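You operate a simulated robot arm through the tools that you are given. There is no shell and no other tool.

The job below is to be done with a simulated two-armed robot. You get a single attempt, and the scene is never put back.

TASK
Carry the steel tray without grips with both arms and set it on the top of the press bench.

Only the result counts: the job must be done as asked and must still hold three seconds after the hand-in. Knocking over, shifting, dropping, spilling or breaking anything else fails it.

THE ROBOT
Two 7-joint arms with two-finger parallel grippers on one trunk, on a base that moves. Base frame: it is fixed to the floor where the robot stands at the start and does not move with it; the origin is under the middle of the robot, x ahead of it, y to its left, z up. Readings come in m, rad, newtons and seconds.
The left shoulder is at the start at [0.05, 0.168, 1.032], the right one opposite. With the tool pointing down near the work surface each hand reaches from about 0.1 to 0.64 m from the robot's upright axis, wherever it stands, measured 20 degrees to its own side. Places, roughly: top of the press bench [1.8, -4.1, 0.8]. Payload 1.57 kg a hand.
Tool frame (each hand has its own): the origin (TCP) lies between the finger pads and is the grasp point; the fingertips stand 0.03 m ahead of it; z points along the fingers, y is the line along which they close. Largest opening 0.08 m; finger width 0.017, thickness 0.012; the body of the gripper, 0.04 by 0.082 m, starts 0.08 m behind the TCP.
Orientation is that of the tool frame in the base frame, as a unit quaternion [w, x, y, z]. With the fingers straight down and closing along the base's y, the tool's x points along the base's -x, its y along +y and its z along -z.

THE INTERFACE
- The arms move only by the tool step_arm. It takes "left_rows", "right_rows" or both (then of equal length, played together; a hand with none holds still); each is a list that holds one entry, the list of rows, each a list of 7 numbers: the shift along the tool's x, y, z in m, then the turn, a rotation vector about the tool's x, y, z in rad, then the opening, from 0 (shut) to 1 (fully open). In form: [[[x, y, z, wx, wy, wz, grip], ...]]. A call has 1 to 20 rows; each row is the pose to reach, as a shift and turn from the pose commanded when the call began, along the tool's axes at that moment. A row lasts 0.2 s, in which the tool goes at most 0.05 m and 0.15 rad; a call with a longer step from one row to the next is refused whole, and so is a gripper value outside its range. Where a pose cannot be reached the arm comes as near as it can. A force on the tool above 40 N (or 10 N above the force at the start of the call, whichever is more), or a blocked arm, ends the call early, and 0.2 s more pass. Each finger travels about 0.045 m/s and halts on what it meets, pressing with about 41 N; the grip force reading is that of the motor and also rises with nothing between the fingers. The clock runs only during rows and for 0.2 s after the last one: add rows that repeat a pose to give the fingers time. The reply holds the time, the measured pose of the TCP, the force on the tool along the base axes, the opening and the grip force, in the units named above and with some noise, with the torque about the TCP (base axes, N m) and any sound that the robot's microphone picked up.
- Cameras (640 x 400 px; columns grow to the right, rows downward): "scene" is now at [0.1325, 0.0021, 1.2697]; the picture's right is [0.03, -1.00, 0.00], its down [-0.30, -0.01, -0.95] and it looks along [0.95, 0.03, -0.30] (base axes); focal length 260 px, centre (320, 200). "left" rides on the left gripper at [0.072, 0.007, -0.122] in its tool frame; the picture's right is [-0.09, 1.00, 0.00], its down [-0.84, -0.08, -0.54] and it looks along [-0.54, -0.05, 0.84] (tool axes); focal length 238 px, centre (320, 200). "right" rides on the right gripper at [0.072, -0.007, -0.122] in its tool frame; the picture's right is [0.09, 1.00, 0.00], its down [-0.84, 0.08, -0.54] and it looks along [-0.54, 0.05, 0.84] (tool axes); focal length 238 px, centre (320, 200). There is no depth. A picture from a camera that has moved, and an enlarged one, comes with that camera's place and axes in the base frame and with its lens.
- capture(camera): a new picture of that camera. The clock stands still meanwhile.
- lift_body(by): slides the trunk up (or, below 0, down) by that many m; the arms and the scene camera ride with it, the base frame stays. It gives what a move gives, with no picture.
- base_move(legs): drives the robot by 1 to 6 legs, each [ahead, left, turn to the left] in m, m and rad, along the robot's own axes; the way and the turn of a leg run together, so that a leg with both is an arc; at most 1.5 m and 3.142 rad a leg. The arms and the cameras ride along, it lands a little off, and it stops where it bumps. It gives what a move gives.
- turn_head(pan, tilt): turns the head with the scene camera to pan (to the left, within 1.396 rad either way) and tilt (down, from -0.506 to 1.204), counted from straight ahead of the robot. It gives what a move gives.
- close_up(camera, box): a new picture of the part [left, top, right, bottom] of that camera's present view, enlarged. The clock stands still meanwhile.
- hand_in(): hands the job in; it is judged then, once.

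Places have to be worked out from the pictures, the camera data and where the tool is seen. Open the grippers and draw the arms clear of the work before you hand the job in, unless the task says otherwise.

The tools are called after ">>>" as name(argument=value, ...) on one line, values as JSON. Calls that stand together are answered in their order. step_arm: Moves the arms, as the interface text tells. Its arguments: {"type":"object","properties":{"left_rows":{"type":"array"},"right_rows":{"type":"array"}},"required":[]} The other tools are called the same way: lift_body (by) moves the trunk up or down; base_move (legs) drives the base; turn_head (pan, tilt) turns the head that bears the scene camera; capture (camera) takes a picture; close_up (camera, box) takes an enlarged picture of a part of a camera's view; hand_in () hands the job in.

At the start:

```text
clock: 0.0
left_tcp_pos: [0.408, 0.1951, 1.1847]
left_tcp_rot: [0.0, 0.0, 1.0, -0.001]
left_contact_force: [-1.0, -0.1, -0.2]
left_wrist_torque: [0.03, -0.02, 0.04]
left_finger_gap: 0.08
left_grip_force: 0.0
right_tcp_pos: [0.3179, -0.1402, 1.1731]
right_tcp_rot: [0.0, 0.0, 1.0, 0.001]
right_contact_force: [-0.4, 0.3, -0.2]
right_wrist_torque: [-0.01, 0.03, 0.01]
right_finger_gap: 0.0801
right_grip_force: 0.1
trunk travel left (down, up): [-0.2, 0.243]
robot x, y, heading: [-0.0006, -0.0009, -0.006]
head pan, tilt (commanded): [0.03, 0.307]
```

scene: 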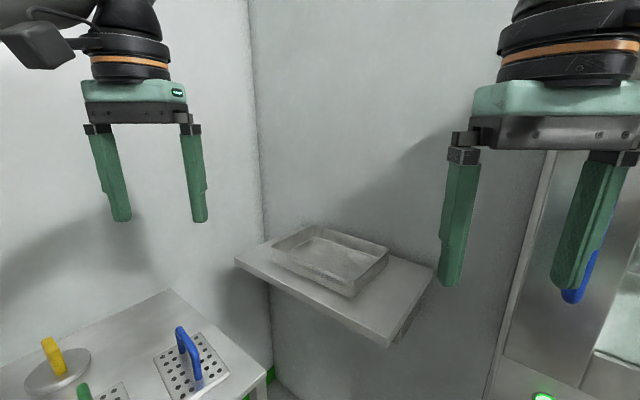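
right: 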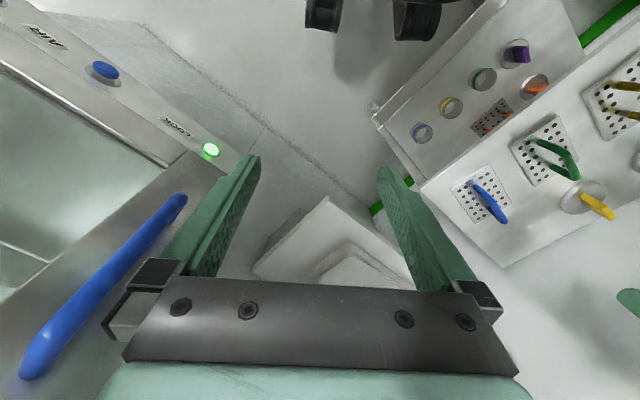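
left: 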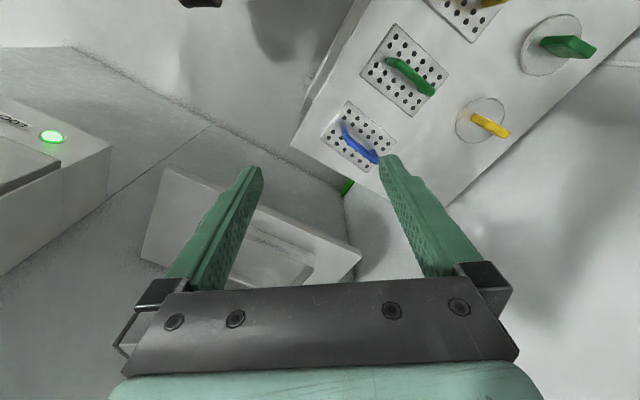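

The scene picture shows a shallow steel tray without grips on a wall shelf ahead of me. I look closer at it before planning.

>>> close_up(camera="scene", box=[220, 190, 460, 350])

>>> capture(camera="scene")

```text
2.50 times, centred on (340, 270) of scene
camera zoom: at [0.1325, 0.0021, 1.2697], right [0.03, -1.0, 0.0], down [-0.3, -0.01, -0.95], along [0.95, 0.03, -0.3], focal length 650 px, centre (270, 25)
```

zoom: 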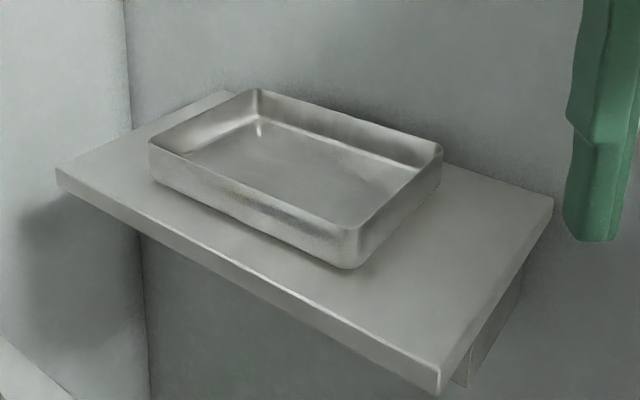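

```text
taken
camera scene: at [0.1325, 0.0021, 1.2697], right [0.03, -1.0, 0.0], down [-0.3, -0.01, -0.95], along [0.95, 0.03, -0.3], focal length 260 px, centre (320, 200)
```

scene: 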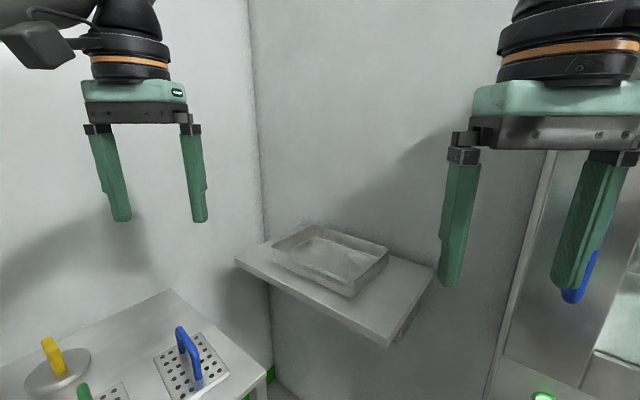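

The tray stands on a wall shelf that is turned about 37 degrees to my right, its top at roughly z 0.88. I look around with the head to learn the room and the route before touching anything.

>>> turn_head(pan=-0.7, tilt=0.3)

>>> capture(camera="scene")

>>> turn_head(pan=-1.39, tilt=0.3)

>>> capture(camera="scene")

>>> turn_head(pan=0.7, tilt=0.3)

>>> capture(camera="scene")

>>> turn_head(pan=1.39, tilt=0.3)

>>> capture(camera="scene")

```text
clock: 1.1
left_tcp_pos: [0.4099, 0.1963, 1.1854]
left_tcp_rot: [0.0, 0.0, 1.0, 0.001]
left_contact_force: [0.0, 0.3, -0.1]
left_wrist_torque: [0.04, -0.03, 0.0]
left_finger_gap: 0.0801
left_grip_force: 0.1
right_tcp_pos: [0.318, -0.1409, 1.1707]
right_tcp_rot: [0.0, -0.001, 1.0, 0.001]
right_contact_force: [0.0, -0.8, 0.6]
right_wrist_torque: [0.02, 0.02, -0.03]
right_finger_gap: 0.0801
right_grip_force: 0.1
trunk travel left (down, up): [-0.2, 0.243]
robot x, y, heading: [-0.0017, -0.0016, -0.004]
head pan, tilt (commanded): [-0.7, 0.3]
```

```text
taken
camera scene: at [0.1107, -0.0608, 1.2704], right [-0.64, -0.77, 0.0], down [-0.23, 0.19, -0.96], along [0.73, -0.61, -0.3], focal length 260 px, centre (320, 200)
```

scene: 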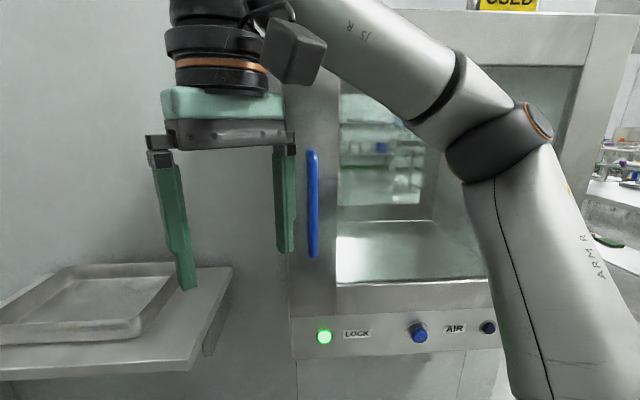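

```text
clock: 2.1
left_tcp_pos: [0.409, 0.1959, 1.1834]
left_tcp_rot: [0.0, 0.001, 1.0, -0.001]
left_contact_force: [-0.1, -1.0, 0.4]
left_wrist_torque: [0.01, -0.03, -0.03]
left_finger_gap: 0.0799
left_grip_force: 0.2
right_tcp_pos: [0.3179, -0.1403, 1.1723]
right_tcp_rot: [-0.001, 0.0, 1.0, 0.001]
right_contact_force: [-0.5, -1.0, -0.2]
right_wrist_torque: [-0.02, 0.02, 0.01]
right_finger_gap: 0.0799
right_grip_force: 0.0
trunk travel left (down, up): [-0.2, 0.243]
robot x, y, heading: [-0.0015, 0.0012, -0.003]
head pan, tilt (commanded): [-1.389, 0.3]
```

```text
taken
camera scene: at [0.0561, -0.0925, 1.2704], right [-0.98, -0.18, 0.0], down [-0.05, 0.29, -0.96], along [0.17, -0.94, -0.3], focal length 260 px, centre (320, 200)
```

scene: 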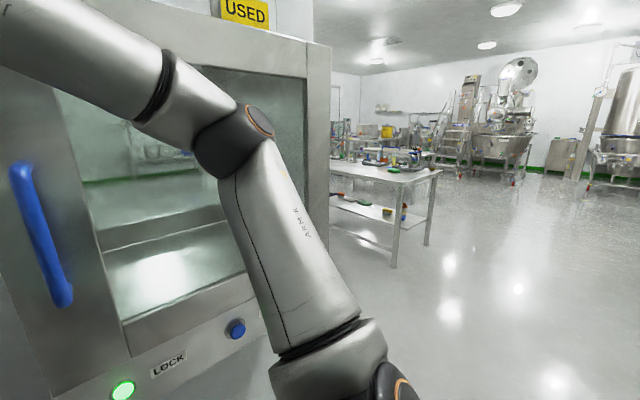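

```text
clock: 4.1
left_tcp_pos: [0.4093, 0.1958, 1.1849]
left_tcp_rot: [-0.001, 0.0, 1.0, 0.0]
left_contact_force: [-0.4, 0.3, -0.3]
left_wrist_torque: [0.0, -0.01, 0.01]
left_finger_gap: 0.0797
left_grip_force: 0.1
right_tcp_pos: [0.3178, -0.1396, 1.1715]
right_tcp_rot: [0.001, 0.001, 1.0, 0.0]
right_contact_force: [-0.5, -0.2, 0.4]
right_wrist_torque: [0.01, -0.01, 0.04]
right_finger_gap: 0.0799
right_grip_force: 0.1
trunk travel left (down, up): [-0.2, 0.243]
robot x, y, heading: [0.0, -0.0006, 0.003]
head pan, tilt (commanded): [0.7, 0.3]
```

```text
taken
camera scene: at [0.1106, 0.0594, 1.2704], right [0.64, -0.77, 0.0], down [-0.23, -0.19, -0.96], along [0.73, 0.61, -0.3], focal length 260 px, centre (320, 200)
```

scene: 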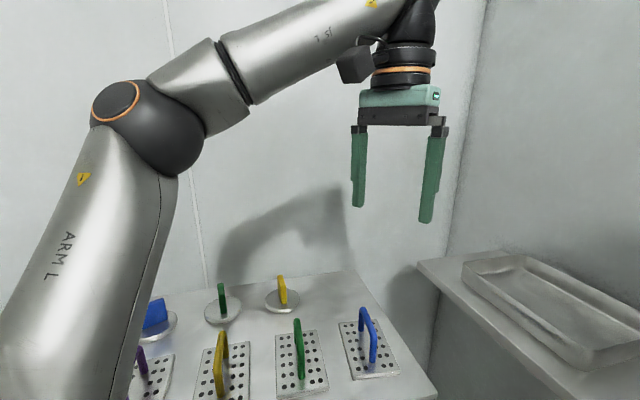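

```text
clock: 5.2
left_tcp_pos: [0.4082, 0.1945, 1.1845]
left_tcp_rot: [0.0, 0.0, 1.0, 0.0]
left_contact_force: [0.5, -1.5, -0.5]
left_wrist_torque: [0.01, -0.01, -0.01]
left_finger_gap: 0.0798
left_grip_force: 0.0
right_tcp_pos: [0.3174, -0.1407, 1.1714]
right_tcp_rot: [0.0, 0.0, 1.0, 0.001]
right_contact_force: [-0.4, 0.3, -0.1]
right_wrist_torque: [0.03, 0.01, 0.01]
right_finger_gap: 0.0802
right_grip_force: 0.0
trunk travel left (down, up): [-0.2, 0.243]
robot x, y, heading: [0.0008, 0.0022, -0.001]
head pan, tilt (commanded): [1.389, 0.3]
```

```text
taken
camera scene: at [0.0561, 0.0911, 1.2704], right [0.98, -0.18, 0.0], down [-0.05, -0.29, -0.96], along [0.17, 0.94, -0.3], focal length 260 px, centre (320, 200)
```

scene: 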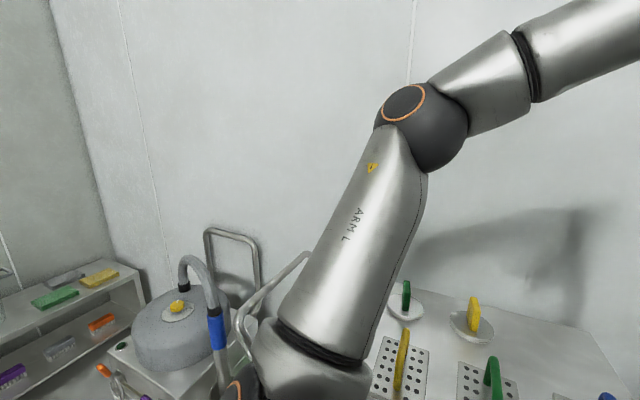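

The room is turned about -37 degrees: a sieve table is close on my left, an isolator with a blue handle on my right, and the open floor is behind on the right. I look down ahead to judge the free floor between table, shelf and my base.

>>> turn_head(pan=0.0, tilt=0.8)

>>> capture(camera="scene")

>>> turn_head(pan=0.6, tilt=1.1)

>>> capture(camera="scene")

>>> turn_head(pan=-0.6, tilt=1.1)

>>> capture(camera="scene")

```text
clock: 6.7
left_tcp_pos: [0.4089, 0.1958, 1.1836]
left_tcp_rot: [0.0, 0.0, 1.0, 0.0]
left_contact_force: [-0.6, 0.5, -0.5]
left_wrist_torque: [-0.01, -0.01, 0.0]
left_finger_gap: 0.0798
left_grip_force: 0.0
right_tcp_pos: [0.3182, -0.1406, 1.1713]
right_tcp_rot: [0.0, 0.001, 1.0, 0.001]
right_contact_force: [0.4, 1.2, -0.2]
right_wrist_torque: [0.01, -0.01, 0.02]
right_finger_gap: 0.0799
right_grip_force: 0.0
trunk travel left (down, up): [-0.2, 0.243]
robot x, y, heading: [-0.0003, -0.0008, -0.005]
head pan, tilt (commanded): [0.0, 0.799]
```

```text
taken
camera scene: at [0.1199, -0.0007, 1.226], right [0.0, -1.0, 0.0], down [-0.72, 0.0, -0.7], along [0.7, 0.0, -0.72], focal length 260 px, centre (320, 200)
```

scene: 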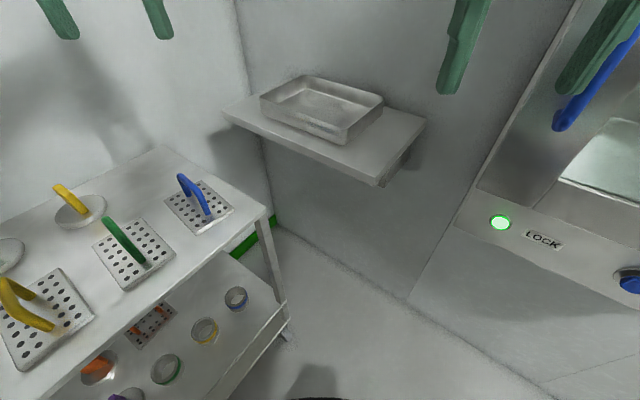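

```text
clock: 7.7
left_tcp_pos: [0.409, 0.1944, 1.1843]
left_tcp_rot: [0.0, 0.0, 1.0, 0.0]
left_contact_force: [0.2, 0.6, 0.5]
left_wrist_torque: [0.02, 0.0, 0.01]
left_finger_gap: 0.0801
left_grip_force: 0.0
right_tcp_pos: [0.3173, -0.1412, 1.1705]
right_tcp_rot: [0.0, 0.0, 1.0, 0.001]
right_contact_force: [-0.6, 0.1, 0.7]
right_wrist_torque: [0.02, -0.03, 0.0]
right_finger_gap: 0.0799
right_grip_force: 0.1
trunk travel left (down, up): [-0.2, 0.243]
robot x, y, heading: [-0.0007, 0.0013, -0.001]
head pan, tilt (commanded): [0.6, 1.1]
```

```text
taken
camera scene: at [0.0913, 0.0349, 1.2043], right [0.56, -0.83, 0.0], down [-0.74, -0.5, -0.45], along [0.38, 0.26, -0.89], focal length 260 px, centre (320, 200)
```

scene: 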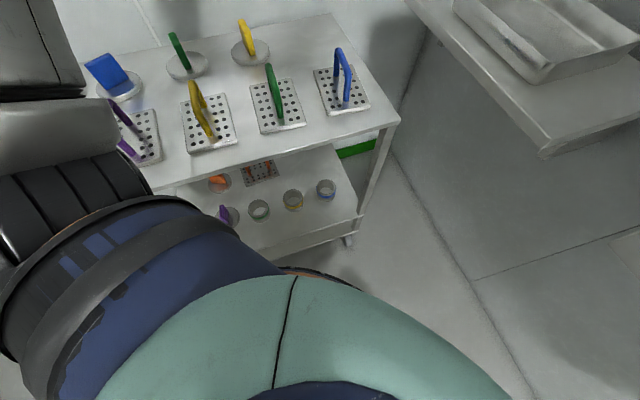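

```text
clock: 9.1
left_tcp_pos: [0.4092, 0.1953, 1.1856]
left_tcp_rot: [0.0, 0.0, 1.0, 0.0]
left_contact_force: [-1.0, -0.5, 0.2]
left_wrist_torque: [0.01, 0.0, -0.01]
left_finger_gap: 0.0799
left_grip_force: 0.1
right_tcp_pos: [0.3173, -0.1409, 1.171]
right_tcp_rot: [0.0, 0.001, 1.0, 0.001]
right_contact_force: [-0.8, 0.2, 0.4]
right_wrist_torque: [0.0, 0.01, -0.01]
right_finger_gap: 0.0799
right_grip_force: 0.0
trunk travel left (down, up): [-0.2, 0.243]
robot x, y, heading: [-0.0002, 0.0003, -0.001]
head pan, tilt (commanded): [-0.6, 1.1]
```

```text
taken
camera scene: at [0.0913, -0.0363, 1.2043], right [-0.56, -0.83, 0.0], down [-0.74, 0.5, -0.45], along [0.37, -0.26, -0.89], focal length 260 px, centre (320, 200)
```

scene: 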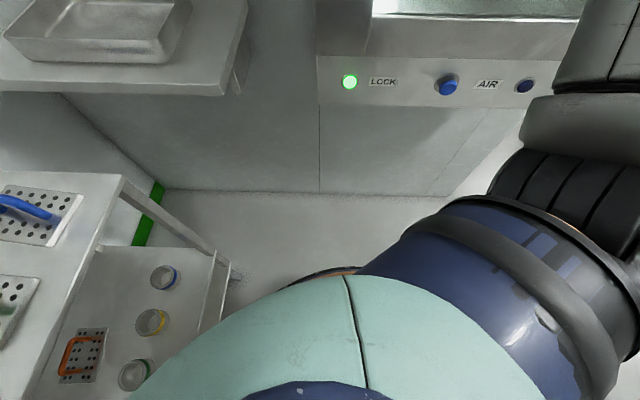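

The shelf front, table end and isolator make a narrow corner, so elbow clearance matters. I test the crossed arm poses I would need (right hand near x 0.43, y 0.15; left near x 0.50, y 0.40) in free air here, to see where the elbows go.

>>> step_arm(left_rows=[[[-0.012, 0.026, 0.0, 0, 0, 0.035, 1], [-0.024, 0.052, 0.0, 0, 0, 0.07, 1], [-0.036, 0.078, 0.0, 0, 0, 0.105, 1], [-0.048, 0.104, 0.0, 0, 0, 0.14, 1], [-0.06, 0.13, 0.0, 0, 0, 0.175, 1], [-0.072, 0.156, 0.0, 0, 0, 0.21, 1], [-0.084, 0.182, 0.0, 0, 0, 0.245, 1], [-0.095, 0.205, 0.0, 0, 0, 0.28, 1], [-0.095, 0.205, 0.0, 0, 0, 0.28, 1]]], right_rows=[[[-0.014, 0.036, 0.0, 0, 0, 0.035, 1], [-0.029, 0.072, 0.0, 0, 0, 0.07, 1], [-0.044, 0.109, 0.0, 0, 0, 0.105, 1], [-0.058, 0.145, 0.0, 0, 0, 0.14, 1], [-0.073, 0.182, 0.0, 0, 0, 0.175, 1], [-0.088, 0.218, 0.0, 0, 0, 0.21, 1], [-0.102, 0.254, 0.0, 0, 0, 0.245, 1], [-0.117, 0.291, 0.0, 0, 0, 0.28, 1], [-0.117, 0.291, 0.0, 0, 0, 0.28, 1]]])

>>> turn_head(pan=-0.7, tilt=0.3)

>>> capture(camera="scene")

>>> turn_head(pan=0.0, tilt=0.3)

>>> capture(camera="scene")

```text
clock: 11.1
left_tcp_pos: [0.4422, 0.3334, 1.1214]
left_tcp_rot: [0.001, 0.139, 0.99, 0.0]
left_contact_force: [-0.6, -0.8, 0.2]
left_wrist_torque: [-0.01, 0.0, -0.02]
left_finger_gap: 0.08
left_grip_force: 0.1
left hand out of reach, approached as far as the arm can: row 4, 5, 6, 7, 8, 9
right_tcp_pos: [0.4005, 0.0907, 1.146]
right_tcp_rot: [0.0, 0.15, 0.989, 0.007]
right_contact_force: [-0.6, -0.2, 0.3]
right_wrist_torque: [-0.01, 0.01, -0.02]
right_finger_gap: 0.0799
right_grip_force: 0.0
right hand out of reach, approached as far as the arm can: row 6, 7, 8, 9
trunk travel left (down, up): [-0.2, 0.243]
robot x, y, heading: [-0.0009, 0.0018, -0.001]
head pan, tilt (commanded): [-0.6, 1.1]
```

```text
clock: 12.3
left_tcp_pos: [0.4428, 0.3331, 1.1217]
left_tcp_rot: [0.001, 0.138, 0.99, 0.0]
left_contact_force: [-0.3, -0.6, 0.0]
left_wrist_torque: [0.01, -0.03, -0.03]
left_finger_gap: 0.08
left_grip_force: 0.0
right_tcp_pos: [0.399, 0.0921, 1.1483]
right_tcp_rot: [0.001, 0.146, 0.989, 0.01]
right_contact_force: [-0.8, 0.2, -0.7]
right_wrist_torque: [0.04, 0.01, 0.0]
right_finger_gap: 0.08
right_grip_force: 0.1
trunk travel left (down, up): [-0.2, 0.243]
robot x, y, heading: [-0.0002, -0.0035, -0.0]
head pan, tilt (commanded): [-0.7, 0.3]
```

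```text
taken
camera scene: at [0.1106, -0.0608, 1.2703], right [-0.64, -0.77, 0.0], down [-0.23, 0.19, -0.96], along [0.73, -0.62, -0.3], focal length 260 px, centre (320, 200)
```

scene: 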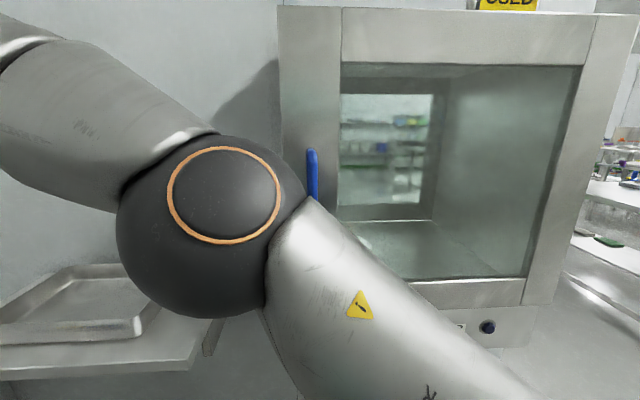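

```text
clock: 13.3
left_tcp_pos: [0.443, 0.3338, 1.1219]
left_tcp_rot: [0.001, 0.138, 0.99, 0.0]
left_contact_force: [-0.1, 0.9, 0.4]
left_wrist_torque: [0.05, -0.01, 0.01]
left_finger_gap: 0.08
left_grip_force: 0.1
right_tcp_pos: [0.3988, 0.0921, 1.148]
right_tcp_rot: [-0.001, 0.146, 0.989, 0.009]
right_contact_force: [0.2, -0.9, 0.1]
right_wrist_torque: [0.01, -0.02, -0.04]
right_finger_gap: 0.0796
right_grip_force: 0.1
trunk travel left (down, up): [-0.2, 0.243]
robot x, y, heading: [-0.0017, 0.0019, 0.006]
head pan, tilt (commanded): [0.0, 0.3]
```

```text
taken
camera scene: at [0.1326, -0.0008, 1.2704], right [0.0, -1.0, 0.0], down [-0.3, 0.0, -0.96], along [0.96, 0.0, -0.3], focal length 260 px, centre (320, 200)
```

scene: 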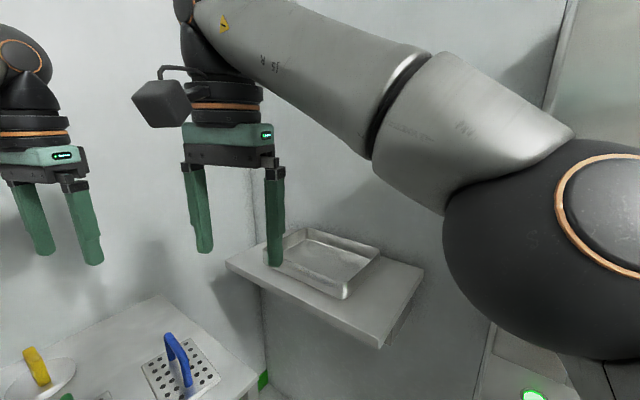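

The arms do bulge the right elbow forward when crossing, so standing closer needs care. I check how wide my base is and how near the table's edge comes on the left by looking steeply down to both sides.

>>> turn_head(pan=1.2, tilt=1.2)

>>> capture(camera="scene")

>>> turn_head(pan=-1.39, tilt=1.0)

>>> capture(camera="scene")

>>> turn_head(pan=0.2, tilt=1.2)

>>> capture(camera="scene")

```text
clock: 14.7
left_tcp_pos: [0.4437, 0.3335, 1.1226]
left_tcp_rot: [0.001, 0.139, 0.99, 0.0]
left_contact_force: [-0.6, -0.3, -0.3]
left_wrist_torque: [0.03, 0.0, 0.0]
left_finger_gap: 0.0801
left_grip_force: 0.1
right_tcp_pos: [0.3992, 0.0912, 1.1469]
right_tcp_rot: [0.0, 0.147, 0.989, 0.009]
right_contact_force: [0.6, 0.7, -1.0]
right_wrist_torque: [-0.01, 0.02, 0.02]
right_finger_gap: 0.0801
right_grip_force: 0.1
trunk travel left (down, up): [-0.2, 0.243]
robot x, y, heading: [0.0008, 0.0051, -0.001]
head pan, tilt (commanded): [1.201, 1.201]
```

```text
taken
camera scene: at [0.0595, 0.0514, 1.1983], right [0.93, -0.36, 0.0], down [-0.34, -0.87, -0.36], along [0.13, 0.34, -0.93], focal length 260 px, centre (320, 200)
```

scene: 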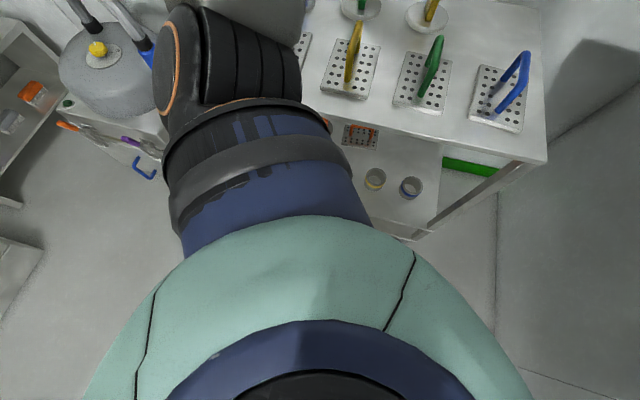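

```text
clock: 17.1
left_tcp_pos: [0.4421, 0.3325, 1.1216]
left_tcp_rot: [0.001, 0.139, 0.99, 0.0]
left_contact_force: [0.1, -0.2, 0.0]
left_wrist_torque: [-0.03, 0.01, 0.0]
left_finger_gap: 0.08
left_grip_force: 0.0
right_tcp_pos: [0.4005, 0.0902, 1.1494]
right_tcp_rot: [-0.001, 0.15, 0.989, 0.012]
right_contact_force: [0.5, -0.6, -0.5]
right_wrist_torque: [-0.02, 0.0, 0.02]
right_finger_gap: 0.0799
right_grip_force: 0.0
trunk travel left (down, up): [-0.2, 0.243]
robot x, y, heading: [0.0002, 0.0028, -0.002]
head pan, tilt (commanded): [-1.389, 1.0]
```

```text
taken
camera scene: at [0.0877, 0.0369, 1.2027], right [0.61, -0.79, 0.0], down [-0.71, -0.55, -0.43], along [0.34, 0.26, -0.9], focal length 260 px, centre (320, 200)
```

scene: 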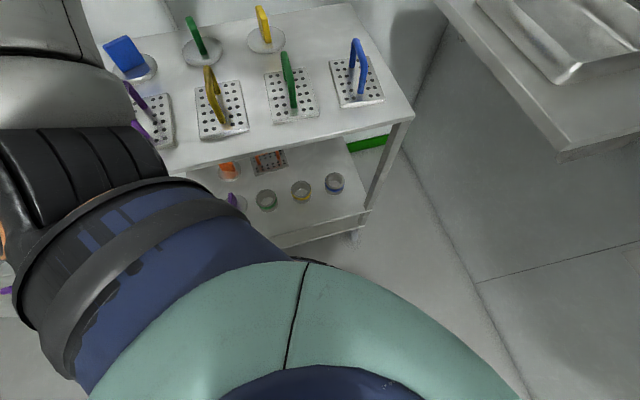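

```text
clock: 18.7
left_tcp_pos: [0.4429, 0.3335, 1.1221]
left_tcp_rot: [0.001, 0.138, 0.99, 0.0]
left_contact_force: [-0.8, 0.2, 0.2]
left_wrist_torque: [0.03, -0.02, -0.01]
left_finger_gap: 0.0801
left_grip_force: 0.0
right_tcp_pos: [0.4004, 0.0914, 1.1464]
right_tcp_rot: [-0.003, 0.148, 0.989, 0.009]
right_contact_force: [0.6, -0.2, -0.1]
right_wrist_torque: [0.02, -0.03, 0.02]
right_finger_gap: 0.0798
right_grip_force: 0.1
trunk travel left (down, up): [-0.2, 0.243]
robot x, y, heading: [-0.0022, -0.0028, 0.005]
head pan, tilt (commanded): [0.201, 1.201]
```

```text
taken
camera scene: at [0.0866, 0.0369, 1.2019], right [0.62, -0.78, 0.0], down [-0.71, -0.56, -0.42], along [0.33, 0.26, -0.91], focal length 260 px, centre (320, 200)
```

scene: 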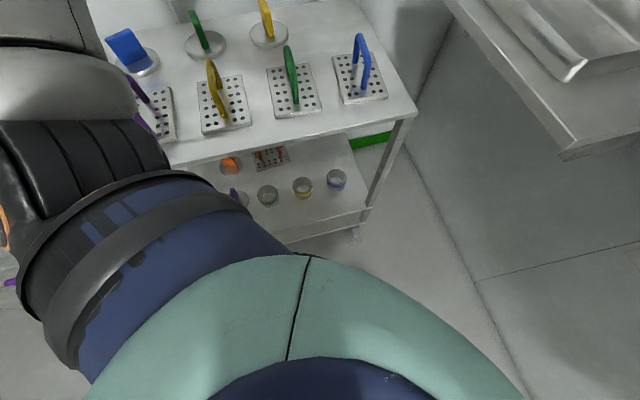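

The head is caught near pan 0.65 when tilted that low; I raise its tilt first and then pan back so it comes free.

>>> turn_head(pan=0.7, tilt=0.3)

>>> turn_head(pan=0.0, tilt=0.3)

>>> capture(camera="scene")

```text
clock: 19.9
left_tcp_pos: [0.4421, 0.3329, 1.1217]
left_tcp_rot: [0.001, 0.138, 0.99, 0.0]
left_contact_force: [0.5, -0.3, -0.1]
left_wrist_torque: [-0.04, 0.01, -0.02]
left_finger_gap: 0.08
left_grip_force: 0.0
right_tcp_pos: [0.3987, 0.0929, 1.1486]
right_tcp_rot: [0.001, 0.147, 0.989, 0.008]
right_contact_force: [-0.7, -0.5, -0.1]
right_wrist_torque: [-0.03, 0.03, -0.02]
right_finger_gap: 0.0798
right_grip_force: 0.0
trunk travel left (down, up): [-0.2, 0.243]
robot x, y, heading: [0.0006, 0.0017, 0.0]
head pan, tilt (commanded): [0.7, 0.3]
```

```text
clock: 21.0
left_tcp_pos: [0.4427, 0.3333, 1.1222]
left_tcp_rot: [0.002, 0.139, 0.99, 0.0]
left_contact_force: [0.3, -0.3, 0.2]
left_wrist_torque: [-0.03, -0.03, 0.01]
left_finger_gap: 0.08
left_grip_force: 0.2
right_tcp_pos: [0.3989, 0.0923, 1.1476]
right_tcp_rot: [0.0, 0.147, 0.989, 0.009]
right_contact_force: [0.1, 0.8, 0.0]
right_wrist_torque: [-0.01, -0.02, -0.02]
right_finger_gap: 0.0799
right_grip_force: 0.0
trunk travel left (down, up): [-0.2, 0.243]
robot x, y, heading: [0.0035, -0.0, -0.002]
head pan, tilt (commanded): [0.0, 0.3]
```

```text
taken
camera scene: at [0.1326, -0.0006, 1.2704], right [0.0, -1.0, 0.0], down [-0.3, 0.0, -0.96], along [0.96, 0.0, -0.3], focal length 260 px, centre (320, 200)
```

scene: 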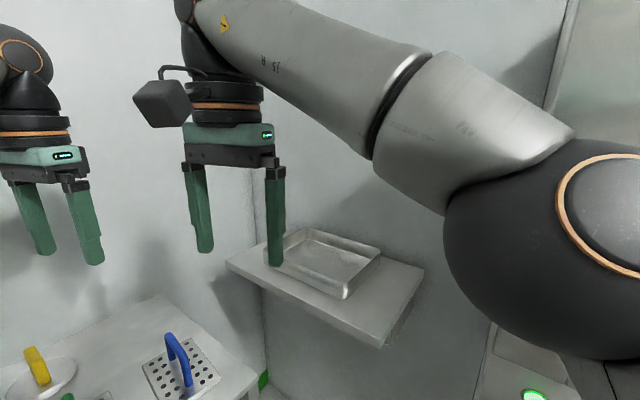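

The head is free again and the arms are where I left them. I now turn the robot in place by about -37 degrees to face the shelf wall squarely, keeping the hands high above the shelf.

>>> base_move(legs=[[0, 0, -0.645]])

>>> capture(camera="scene")

>>> capture(camera="left")

>>> capture(camera="right")

```text
clock: 23.2
left_tcp_pos: [0.5537, -0.0118, 1.1223]
left_tcp_rot: [0.001, 0.455, 0.891, 0.0]
left_contact_force: [-0.5, -0.9, 1.0]
left_wrist_torque: [0.01, 0.01, -0.02]
left_finger_gap: 0.08
left_grip_force: 0.1
right_tcp_pos: [0.3706, -0.1745, 1.1475]
right_tcp_rot: [0.002, 0.463, 0.886, 0.008]
right_contact_force: [0.6, -1.1, 0.6]
right_wrist_torque: [0.01, 0.0, 0.0]
right_finger_gap: 0.0801
right_grip_force: 0.1
trunk travel left (down, up): [-0.2, 0.243]
robot x, y, heading: [-0.0021, 0.002, -0.666]
head pan, tilt (commanded): [0.0, 0.3]
```

```text
taken
camera scene: at [0.1041, -0.0832, 1.2704], right [-0.62, -0.79, 0.0], down [-0.23, 0.18, -0.96], along [0.75, -0.59, -0.3], focal length 260 px, centre (320, 200)
```

scene: 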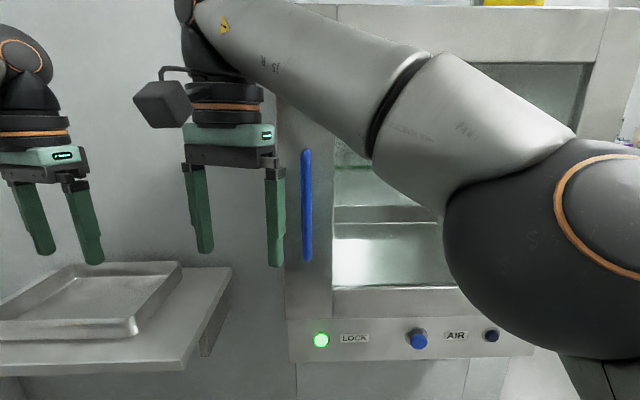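

```text
taken
camera left: at [0.518, 0.0494, 1.2434], right [0.86, 0.51, 0.0], down [0.43, -0.72, 0.54], along [0.28, -0.47, -0.84], focal length 238 px, centre (320, 200)
```

left: 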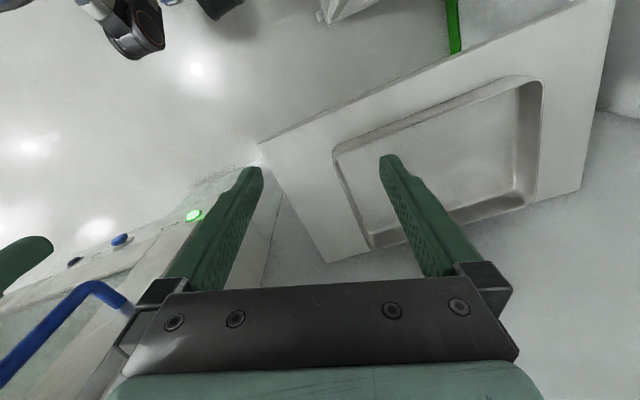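

```text
taken
camera right: at [0.3234, -0.1207, 1.2692], right [0.76, 0.65, 0.02], down [0.54, -0.65, 0.54], along [0.36, -0.4, -0.84], focal length 238 px, centre (320, 200)
```

right: 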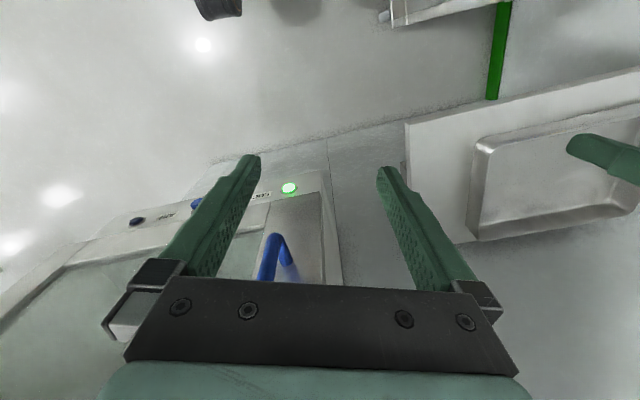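

Heading is now -0.666 and the left wrist camera confirms the shelf corners (top z about 0.88, front-right corner near [0.50,-0.116]). I pan the head to the tray for a precise look at its rim and wall profile.

>>> turn_head(pan=0.6, tilt=0.45)

>>> capture(camera="scene")

>>> close_up(camera="scene", box=[220, 150, 460, 300])

>>> close_up(camera="left", box=[240, 0, 640, 280])

```text
clock: 24.2
left_tcp_pos: [0.5534, -0.0106, 1.1219]
left_tcp_rot: [0.0, 0.454, 0.891, -0.001]
left_contact_force: [0.0, -0.6, -0.1]
left_wrist_torque: [-0.01, 0.03, 0.0]
left_finger_gap: 0.0799
left_grip_force: 0.0
right_tcp_pos: [0.3711, -0.1764, 1.1482]
right_tcp_rot: [0.004, 0.463, 0.886, 0.009]
right_contact_force: [-0.7, -0.1, -0.2]
right_wrist_torque: [-0.03, -0.01, -0.01]
right_finger_gap: 0.0799
right_grip_force: 0.0
trunk travel left (down, up): [-0.2, 0.243]
robot x, y, heading: [0.0004, 0.0002, -0.668]
head pan, tilt (commanded): [0.6, 0.45]
```

```text
taken
camera scene: at [0.1224, -0.0315, 1.2565], right [-0.07, -1.0, 0.0], down [-0.43, 0.03, -0.9], along [0.9, -0.06, -0.44], focal length 260 px, centre (320, 200)
```

scene: 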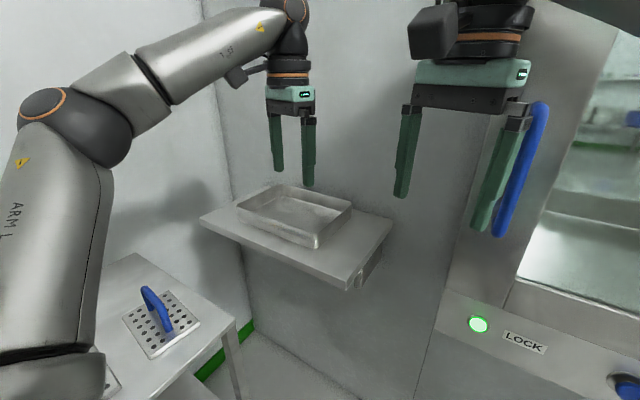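

```text
2.67 times, centred on (340, 225) of scene
camera zoom: at [0.1224, -0.0315, 1.2565], right [-0.07, -1.0, 0.0], down [-0.43, 0.03, -0.9], along [0.9, -0.06, -0.44], focal length 693 px, centre (267, 133)
```

zoom: 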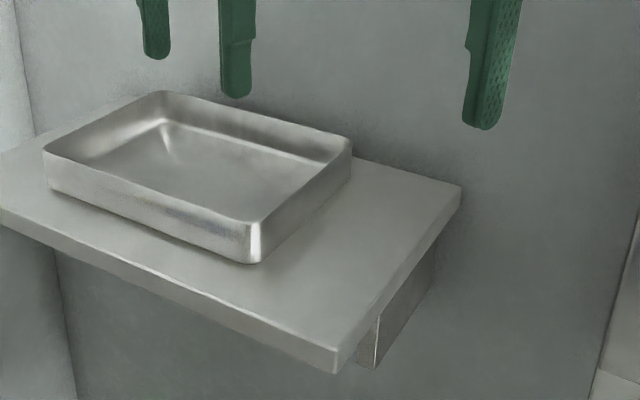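

```text
1.43 times, centred on (440, 140) of left
camera zoom: at [0.518, 0.0495, 1.2433], right [0.86, 0.51, 0.0], down [0.43, -0.72, 0.54], along [0.28, -0.47, -0.84], focal length 340 px, centre (149, 286)
```

zoom: 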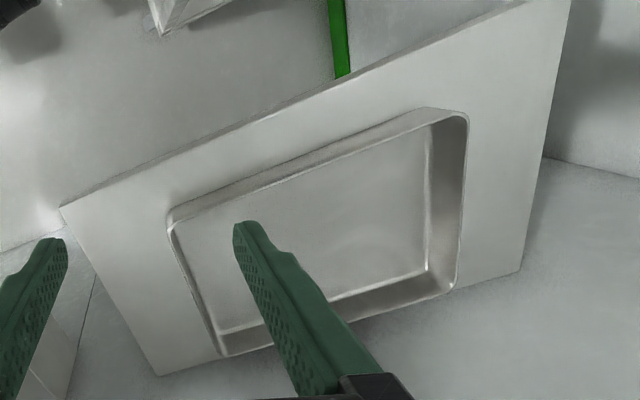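

The rim works out at z 0.943, the shelf top at about 0.898, and the tray (about 0.25 x 0.18 m) is centred near [0.747,-0.003], its long side along 53.5 degrees. I shift the base a little nearer and left, keeping off the table, so both arms can reach with tilted hands.

>>> base_move(legs=[[0.048, 0.07, 0.028]])

>>> lift_body(by=0.1)

>>> capture(camera="scene")

```text
clock: 25.5
left_tcp_pos: [0.6358, 0.0311, 1.1222]
left_tcp_rot: [0.001, 0.441, 0.897, -0.001]
left_contact_force: [-0.3, -0.4, -0.4]
left_wrist_torque: [0.01, 0.03, -0.01]
left_finger_gap: 0.0803
left_grip_force: 0.0
right_tcp_pos: [0.4575, -0.1385, 1.1482]
right_tcp_rot: [0.002, 0.451, 0.892, 0.009]
right_contact_force: [0.9, 0.7, -0.1]
right_wrist_torque: [-0.04, -0.01, -0.02]
right_finger_gap: 0.0801
right_grip_force: 0.1
trunk travel left (down, up): [-0.2, 0.243]
robot x, y, heading: [0.0819, 0.0236, -0.637]
head pan, tilt (commanded): [0.6, 0.45]
```

```text
clock: 26.8
left_tcp_pos: [0.6358, 0.0309, 1.2209]
left_tcp_rot: [0.0, 0.441, 0.897, 0.0]
left_contact_force: [-1.0, 0.3, 0.6]
left_wrist_torque: [0.0, -0.02, 0.01]
left_finger_gap: 0.08
left_grip_force: 0.1
right_tcp_pos: [0.4572, -0.1397, 1.2493]
right_tcp_rot: [0.002, 0.451, 0.892, 0.011]
right_contact_force: [0.9, 0.2, -0.6]
right_wrist_torque: [-0.01, -0.01, 0.03]
right_finger_gap: 0.08
right_grip_force: 0.1
trunk travel left (down, up): [-0.3, 0.143]
robot x, y, heading: [0.0815, 0.0268, -0.635]
head pan, tilt (commanded): [0.6, 0.45]
```

```text
taken
camera scene: at [0.2041, -0.0014, 1.3564], right [-0.04, -1.0, 0.0], down [-0.44, 0.02, -0.9], along [0.9, -0.03, -0.44], focal length 260 px, centre (320, 200)
```

scene: 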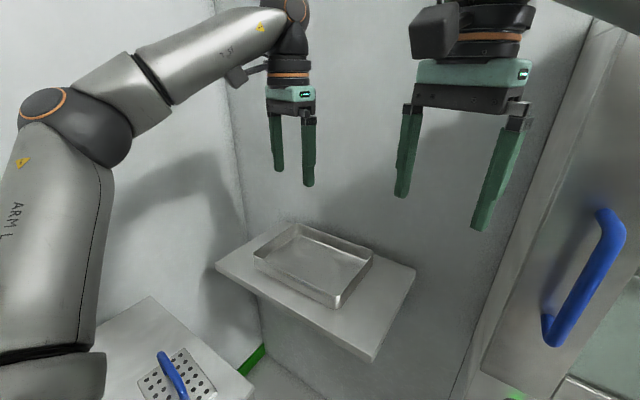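

The robot now stands at about [0.08,0.025] facing the wall squarely. I bring the left hand over the left end wall of the tray, turned square to it and tilted 30 degrees forward, staying well above the rim.

>>> step_arm(left_rows=[[[-0.0076, 0.0234, 0.0176, -0.009, -0.065, -0.0337, 1], [-0.0152, 0.0467, 0.0353, -0.018, -0.13, -0.0674, 1], [-0.0228, 0.0701, 0.0529, -0.0271, -0.195, -0.1011, 1], [-0.0304, 0.0934, 0.0705, -0.0361, -0.26, -0.1349, 1], [-0.038, 0.1168, 0.0881, -0.0451, -0.325, -0.1686, 1], [-0.0456, 0.1401, 0.1058, -0.0541, -0.39, -0.2023, 1], [-0.0532, 0.1635, 0.1234, -0.0632, -0.455, -0.236, 1], [-0.0608, 0.1868, 0.141, -0.0722, -0.5202, -0.2697, 1], [-0.0608, 0.1868, 0.141, -0.0722, -0.5202, -0.2697, 1]]])

>>> capture(camera="scene")

>>> capture(camera="left")

```text
clock: 28.8
left_tcp_pos: [0.8064, 0.0919, 1.0711]
left_tcp_rot: [0.248, 0.302, 0.917, -0.081]
left_contact_force: [0.6, 1.2, -0.5]
left_wrist_torque: [-0.01, 0.01, 0.0]
left_finger_gap: 0.08
left_grip_force: 0.1
left hand out of reach, approached as far as the arm can: row 5, 6, 7, 8, 9
right_tcp_pos: [0.4564, -0.1385, 1.249]
right_tcp_rot: [0.004, 0.45, 0.893, 0.01]
right_contact_force: [-0.6, 0.5, 0.8]
right_wrist_torque: [-0.03, 0.0, -0.01]
right_finger_gap: 0.0802
right_grip_force: 0.1
trunk travel left (down, up): [-0.3, 0.143]
robot x, y, heading: [0.079, 0.0223, -0.638]
head pan, tilt (commanded): [0.6, 0.45]
```

```text
taken
camera scene: at [0.2037, -0.0004, 1.3565], right [-0.04, -1.0, 0.0], down [-0.43, 0.02, -0.9], along [0.9, -0.03, -0.43], focal length 260 px, centre (320, 200)
```

scene: 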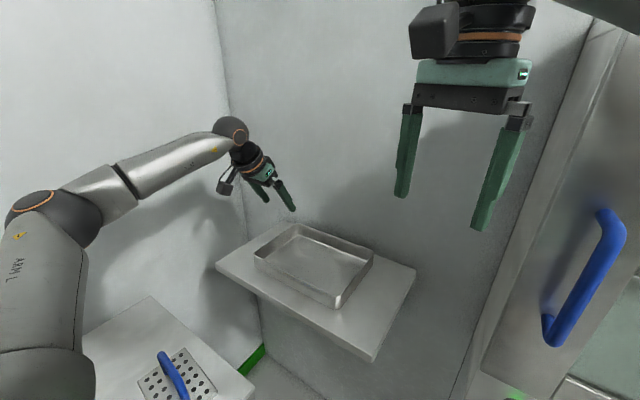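

```text
taken
camera left: at [0.7117, 0.1694, 1.1396], right [0.66, 0.75, 0.05], down [0.32, -0.33, 0.89], along [0.69, -0.57, -0.45], focal length 238 px, centre (320, 200)
```

left: 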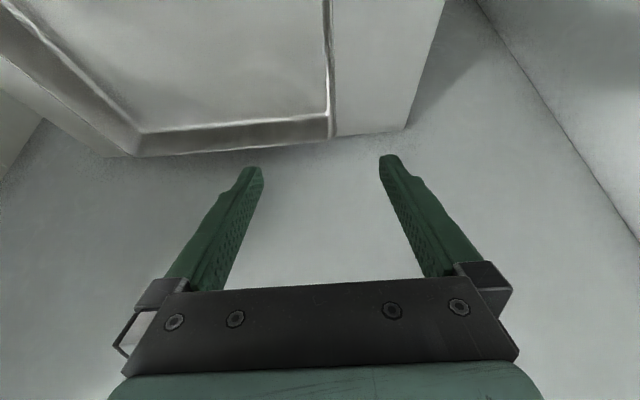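

The hand arrived with the right orientation but about 1.5 cm short, as if near a joint limit; at the present height. I lower it by 8 cm, still above the rim, to see whether the lower pose is reached.

>>> step_arm(left_rows=[[[0.0134, 0, 0.023, 0, 0, 0, 1], [0.0269, 0, 0.0461, 0, 0, 0, 1], [0.0403, 0, 0.0691, 0, 0, 0, 1], [0.0403, 0, 0.0691, 0, 0, 0, 1]]])

>>> capture(camera="scene")

>>> capture(camera="left")

```text
clock: 29.8
left_tcp_pos: [0.8047, 0.0896, 0.9923]
left_tcp_rot: [0.247, 0.303, 0.917, -0.082]
left_contact_force: [-0.4, -0.5, 0.5]
left_wrist_torque: [0.0, 0.0, 0.01]
left_finger_gap: 0.08
left_grip_force: 0.1
right_tcp_pos: [0.4561, -0.1397, 1.2477]
right_tcp_rot: [0.002, 0.451, 0.893, 0.01]
right_contact_force: [0.7, 0.1, 0.2]
right_wrist_torque: [0.03, -0.03, 0.03]
right_finger_gap: 0.0802
right_grip_force: 0.0
trunk travel left (down, up): [-0.3, 0.143]
robot x, y, heading: [0.0785, 0.0268, -0.632]
head pan, tilt (commanded): [0.6, 0.45]
```

```text
taken
camera scene: at [0.2038, -0.0014, 1.3565], right [-0.04, -1.0, 0.0], down [-0.43, 0.02, -0.9], along [0.9, -0.03, -0.44], focal length 260 px, centre (320, 200)
```

scene: 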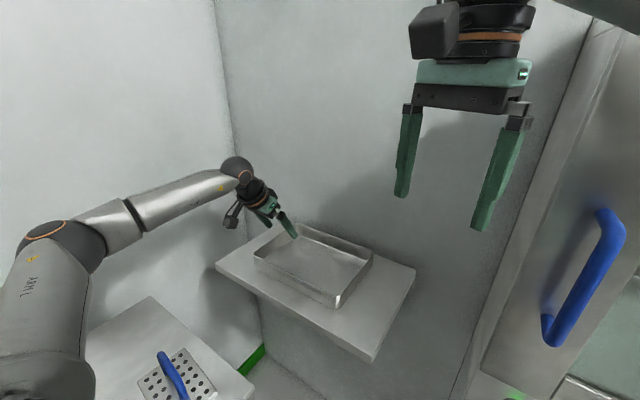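

```text
taken
camera left: at [0.7105, 0.1674, 1.0605], right [0.66, 0.75, 0.05], down [0.32, -0.33, 0.89], along [0.68, -0.57, -0.46], focal length 238 px, centre (320, 200)
```

left: 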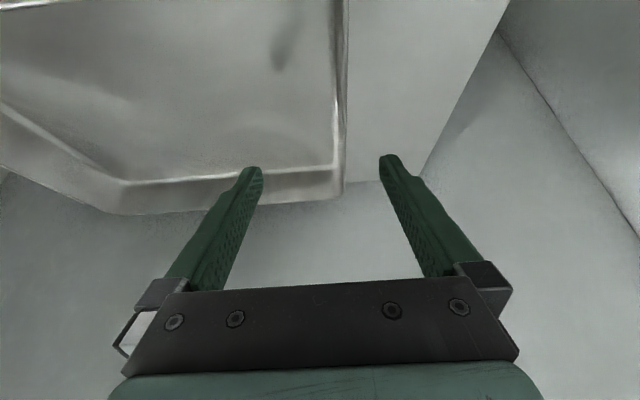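

The left camera matches my tray estimate within a few millimetres: the end wall stands between the fingers, about 1.6 cm to +v of centre. I shift to centre it and lower so the fingertips straddle the wall.

>>> step_arm(left_rows=[[[-0.0069, 0.016, 0.004, 0, 0, 0, 1], [-0.0069, 0.016, 0.004, 0, 0, 0, 1], [0.0014, 0.016, 0.0181, 0, 0, 0, 1], [0.0096, 0.016, 0.0322, 0, 0, 0, 1], [0.0178, 0.016, 0.0463, 0, 0, 0, 1], [0.0178, 0.016, 0.0463, 0, 0, 0, 1]]])

>>> capture(camera="left")

>>> close_up(camera="scene", box=[200, 130, 440, 280])

```text
clock: 31.2
left_tcp_pos: [0.8185, 0.1013, 0.944]
left_tcp_rot: [0.248, 0.299, 0.918, -0.079]
left_contact_force: [0.4, -0.1, 0.6]
left_wrist_torque: [0.02, 0.02, 0.0]
left_finger_gap: 0.0801
left_grip_force: 0.1
left hand out of reach, approached as far as the arm can: row 1, 2, 3, 4, 5, 6
right_tcp_pos: [0.4573, -0.1394, 1.2484]
right_tcp_rot: [0.003, 0.451, 0.892, 0.011]
right_contact_force: [-0.2, 0.1, -0.5]
right_wrist_torque: [0.0, 0.01, -0.02]
right_finger_gap: 0.0795
right_grip_force: 0.0
trunk travel left (down, up): [-0.3, 0.143]
robot x, y, heading: [0.0785, 0.0276, -0.638]
head pan, tilt (commanded): [0.6, 0.45]
```

```text
taken
camera left: at [0.7235, 0.1776, 1.0117], right [0.65, 0.76, 0.05], down [0.32, -0.33, 0.89], along [0.69, -0.56, -0.45], focal length 238 px, centre (320, 200)
```

left: 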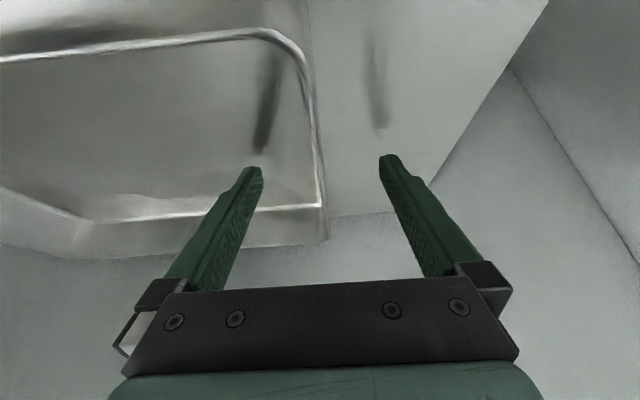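

```text
2.67 times, centred on (320, 205) of scene
camera zoom: at [0.2039, -0.0013, 1.3565], right [-0.04, -1.0, 0.0], down [-0.43, 0.02, -0.9], along [0.9, -0.03, -0.44], focal length 693 px, centre (320, 187)
```

zoom: 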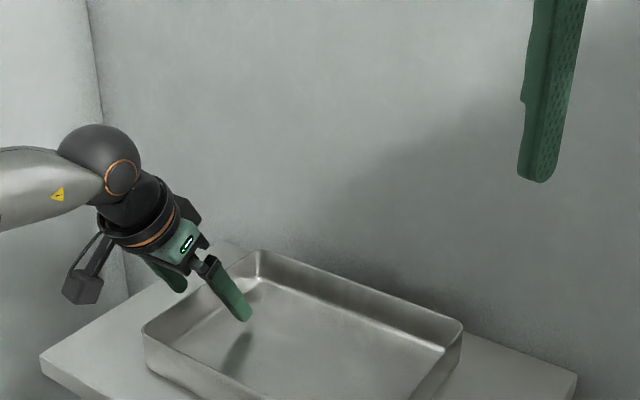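

The left TCP sits at [0.8185,0.1013,0.944] with the end wall between the fingers and no contact force. I close the left gripper on the wall.

>>> step_arm(left_rows=[[[0, 0, 0, 0, 0, 0, 0], [0, 0, 0, 0, 0, 0, 0], [0, 0, 0, 0, 0, 0, 0], [0, 0, 0, 0, 0, 0, 0], [0, 0, 0, 0, 0, 0, 0], [0, 0, 0, 0, 0, 0, 0], [0, 0, 0, 0, 0, 0, 0]]])

>>> capture(camera="left")

>>> close_up(camera="scene", box=[200, 130, 440, 280])

```text
clock: 32.8
left_tcp_pos: [0.8181, 0.1019, 0.9431]
left_tcp_rot: [0.248, 0.3, 0.918, -0.079]
left_contact_force: [-0.8, 1.2, 0.1]
left_wrist_torque: [-0.42, 0.07, -0.33]
left_finger_gap: 0.0028
left_grip_force: 24.0
right_tcp_pos: [0.4562, -0.139, 1.2483]
right_tcp_rot: [0.003, 0.451, 0.893, 0.01]
right_contact_force: [0.4, 0.7, -0.2]
right_wrist_torque: [0.0, -0.03, 0.0]
right_finger_gap: 0.0799
right_grip_force: 0.0
trunk travel left (down, up): [-0.3, 0.143]
robot x, y, heading: [0.0769, 0.0275, -0.639]
head pan, tilt (commanded): [0.6, 0.45]
```

```text
taken
camera left: at [0.7234, 0.1777, 1.0118], right [0.65, 0.76, 0.05], down [0.32, -0.33, 0.89], along [0.69, -0.56, -0.45], focal length 238 px, centre (320, 200)
```

left: 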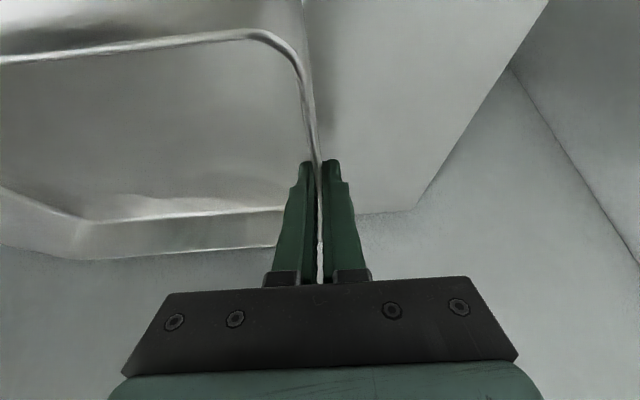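

```text
2.67 times, centred on (320, 205) of scene
camera zoom: at [0.2038, -0.0011, 1.3565], right [-0.04, -1.0, 0.0], down [-0.43, 0.02, -0.9], along [0.9, -0.03, -0.44], focal length 693 px, centre (320, 187)
```

zoom: 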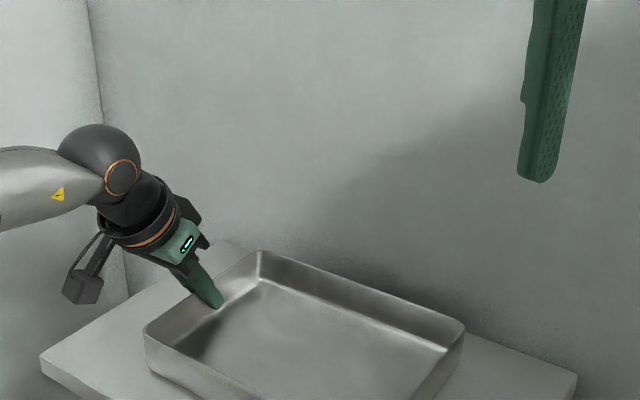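

The left grip holds the wall (gap 2.8 mm). I now slide the tray slowly along the shelf by 10 cm to the right (-v), so that the right hand can reach its other end.

>>> step_arm(left_rows=[[[0, -0.01, 0, 0, 0, 0, 0], [0, -0.02, 0, 0, 0, 0, 0], [0, -0.03, 0, 0, 0, 0, 0], [0, -0.04, 0, 0, 0, 0, 0], [0, -0.05, 0, 0, 0, 0, 0], [0, -0.06, 0, 0, 0, 0, 0], [0, -0.07, 0, 0, 0, 0, 0], [0, -0.08, 0, 0, 0, 0, 0], [0, -0.09, 0, 0, 0, 0, 0], [0, -0.1, 0, 0, 0, 0, 0], [0, -0.1, 0, 0, 0, 0, 0]]])

>>> capture(camera="scene")

>>> close_up(camera="scene", box=[200, 150, 440, 350])

```text
clock: 35.2
left_tcp_pos: [0.7607, 0.0185, 0.9424]
left_tcp_rot: [0.248, 0.303, 0.916, -0.082]
left_contact_force: [3.1, 2.7, 11.4]
left_wrist_torque: [0.16, 0.31, -0.11]
left_finger_gap: 0.0031
left_grip_force: 24.4
right_tcp_pos: [0.4569, -0.1389, 1.2503]
right_tcp_rot: [0.002, 0.451, 0.892, 0.01]
right_contact_force: [0.0, 0.4, 0.4]
right_wrist_torque: [-0.01, -0.01, -0.03]
right_finger_gap: 0.0804
right_grip_force: 0.0
trunk travel left (down, up): [-0.3, 0.143]
robot x, y, heading: [0.0794, 0.028, -0.641]
head pan, tilt (commanded): [0.6, 0.45]
```

```text
taken
camera scene: at [0.203, -0.001, 1.3566], right [-0.04, -1.0, 0.0], down [-0.43, 0.02, -0.9], along [0.9, -0.03, -0.43], focal length 260 px, centre (320, 200)
```

scene: 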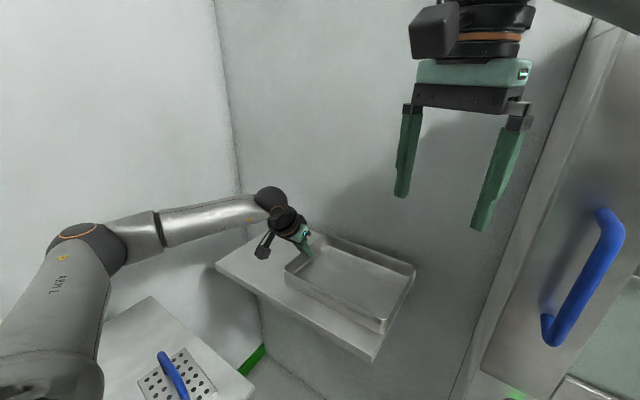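

```text
2.00 times, centred on (320, 250) of scene
camera zoom: at [0.203, -0.001, 1.3566], right [-0.04, -1.0, 0.0], down [-0.43, 0.02, -0.9], along [0.9, -0.03, -0.43], focal length 520 px, centre (320, 100)
```

zoom: 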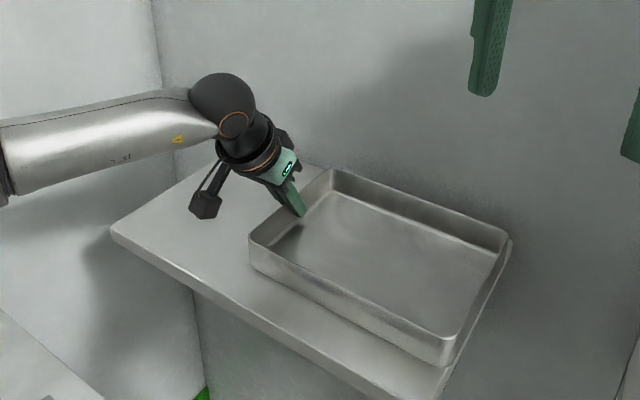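

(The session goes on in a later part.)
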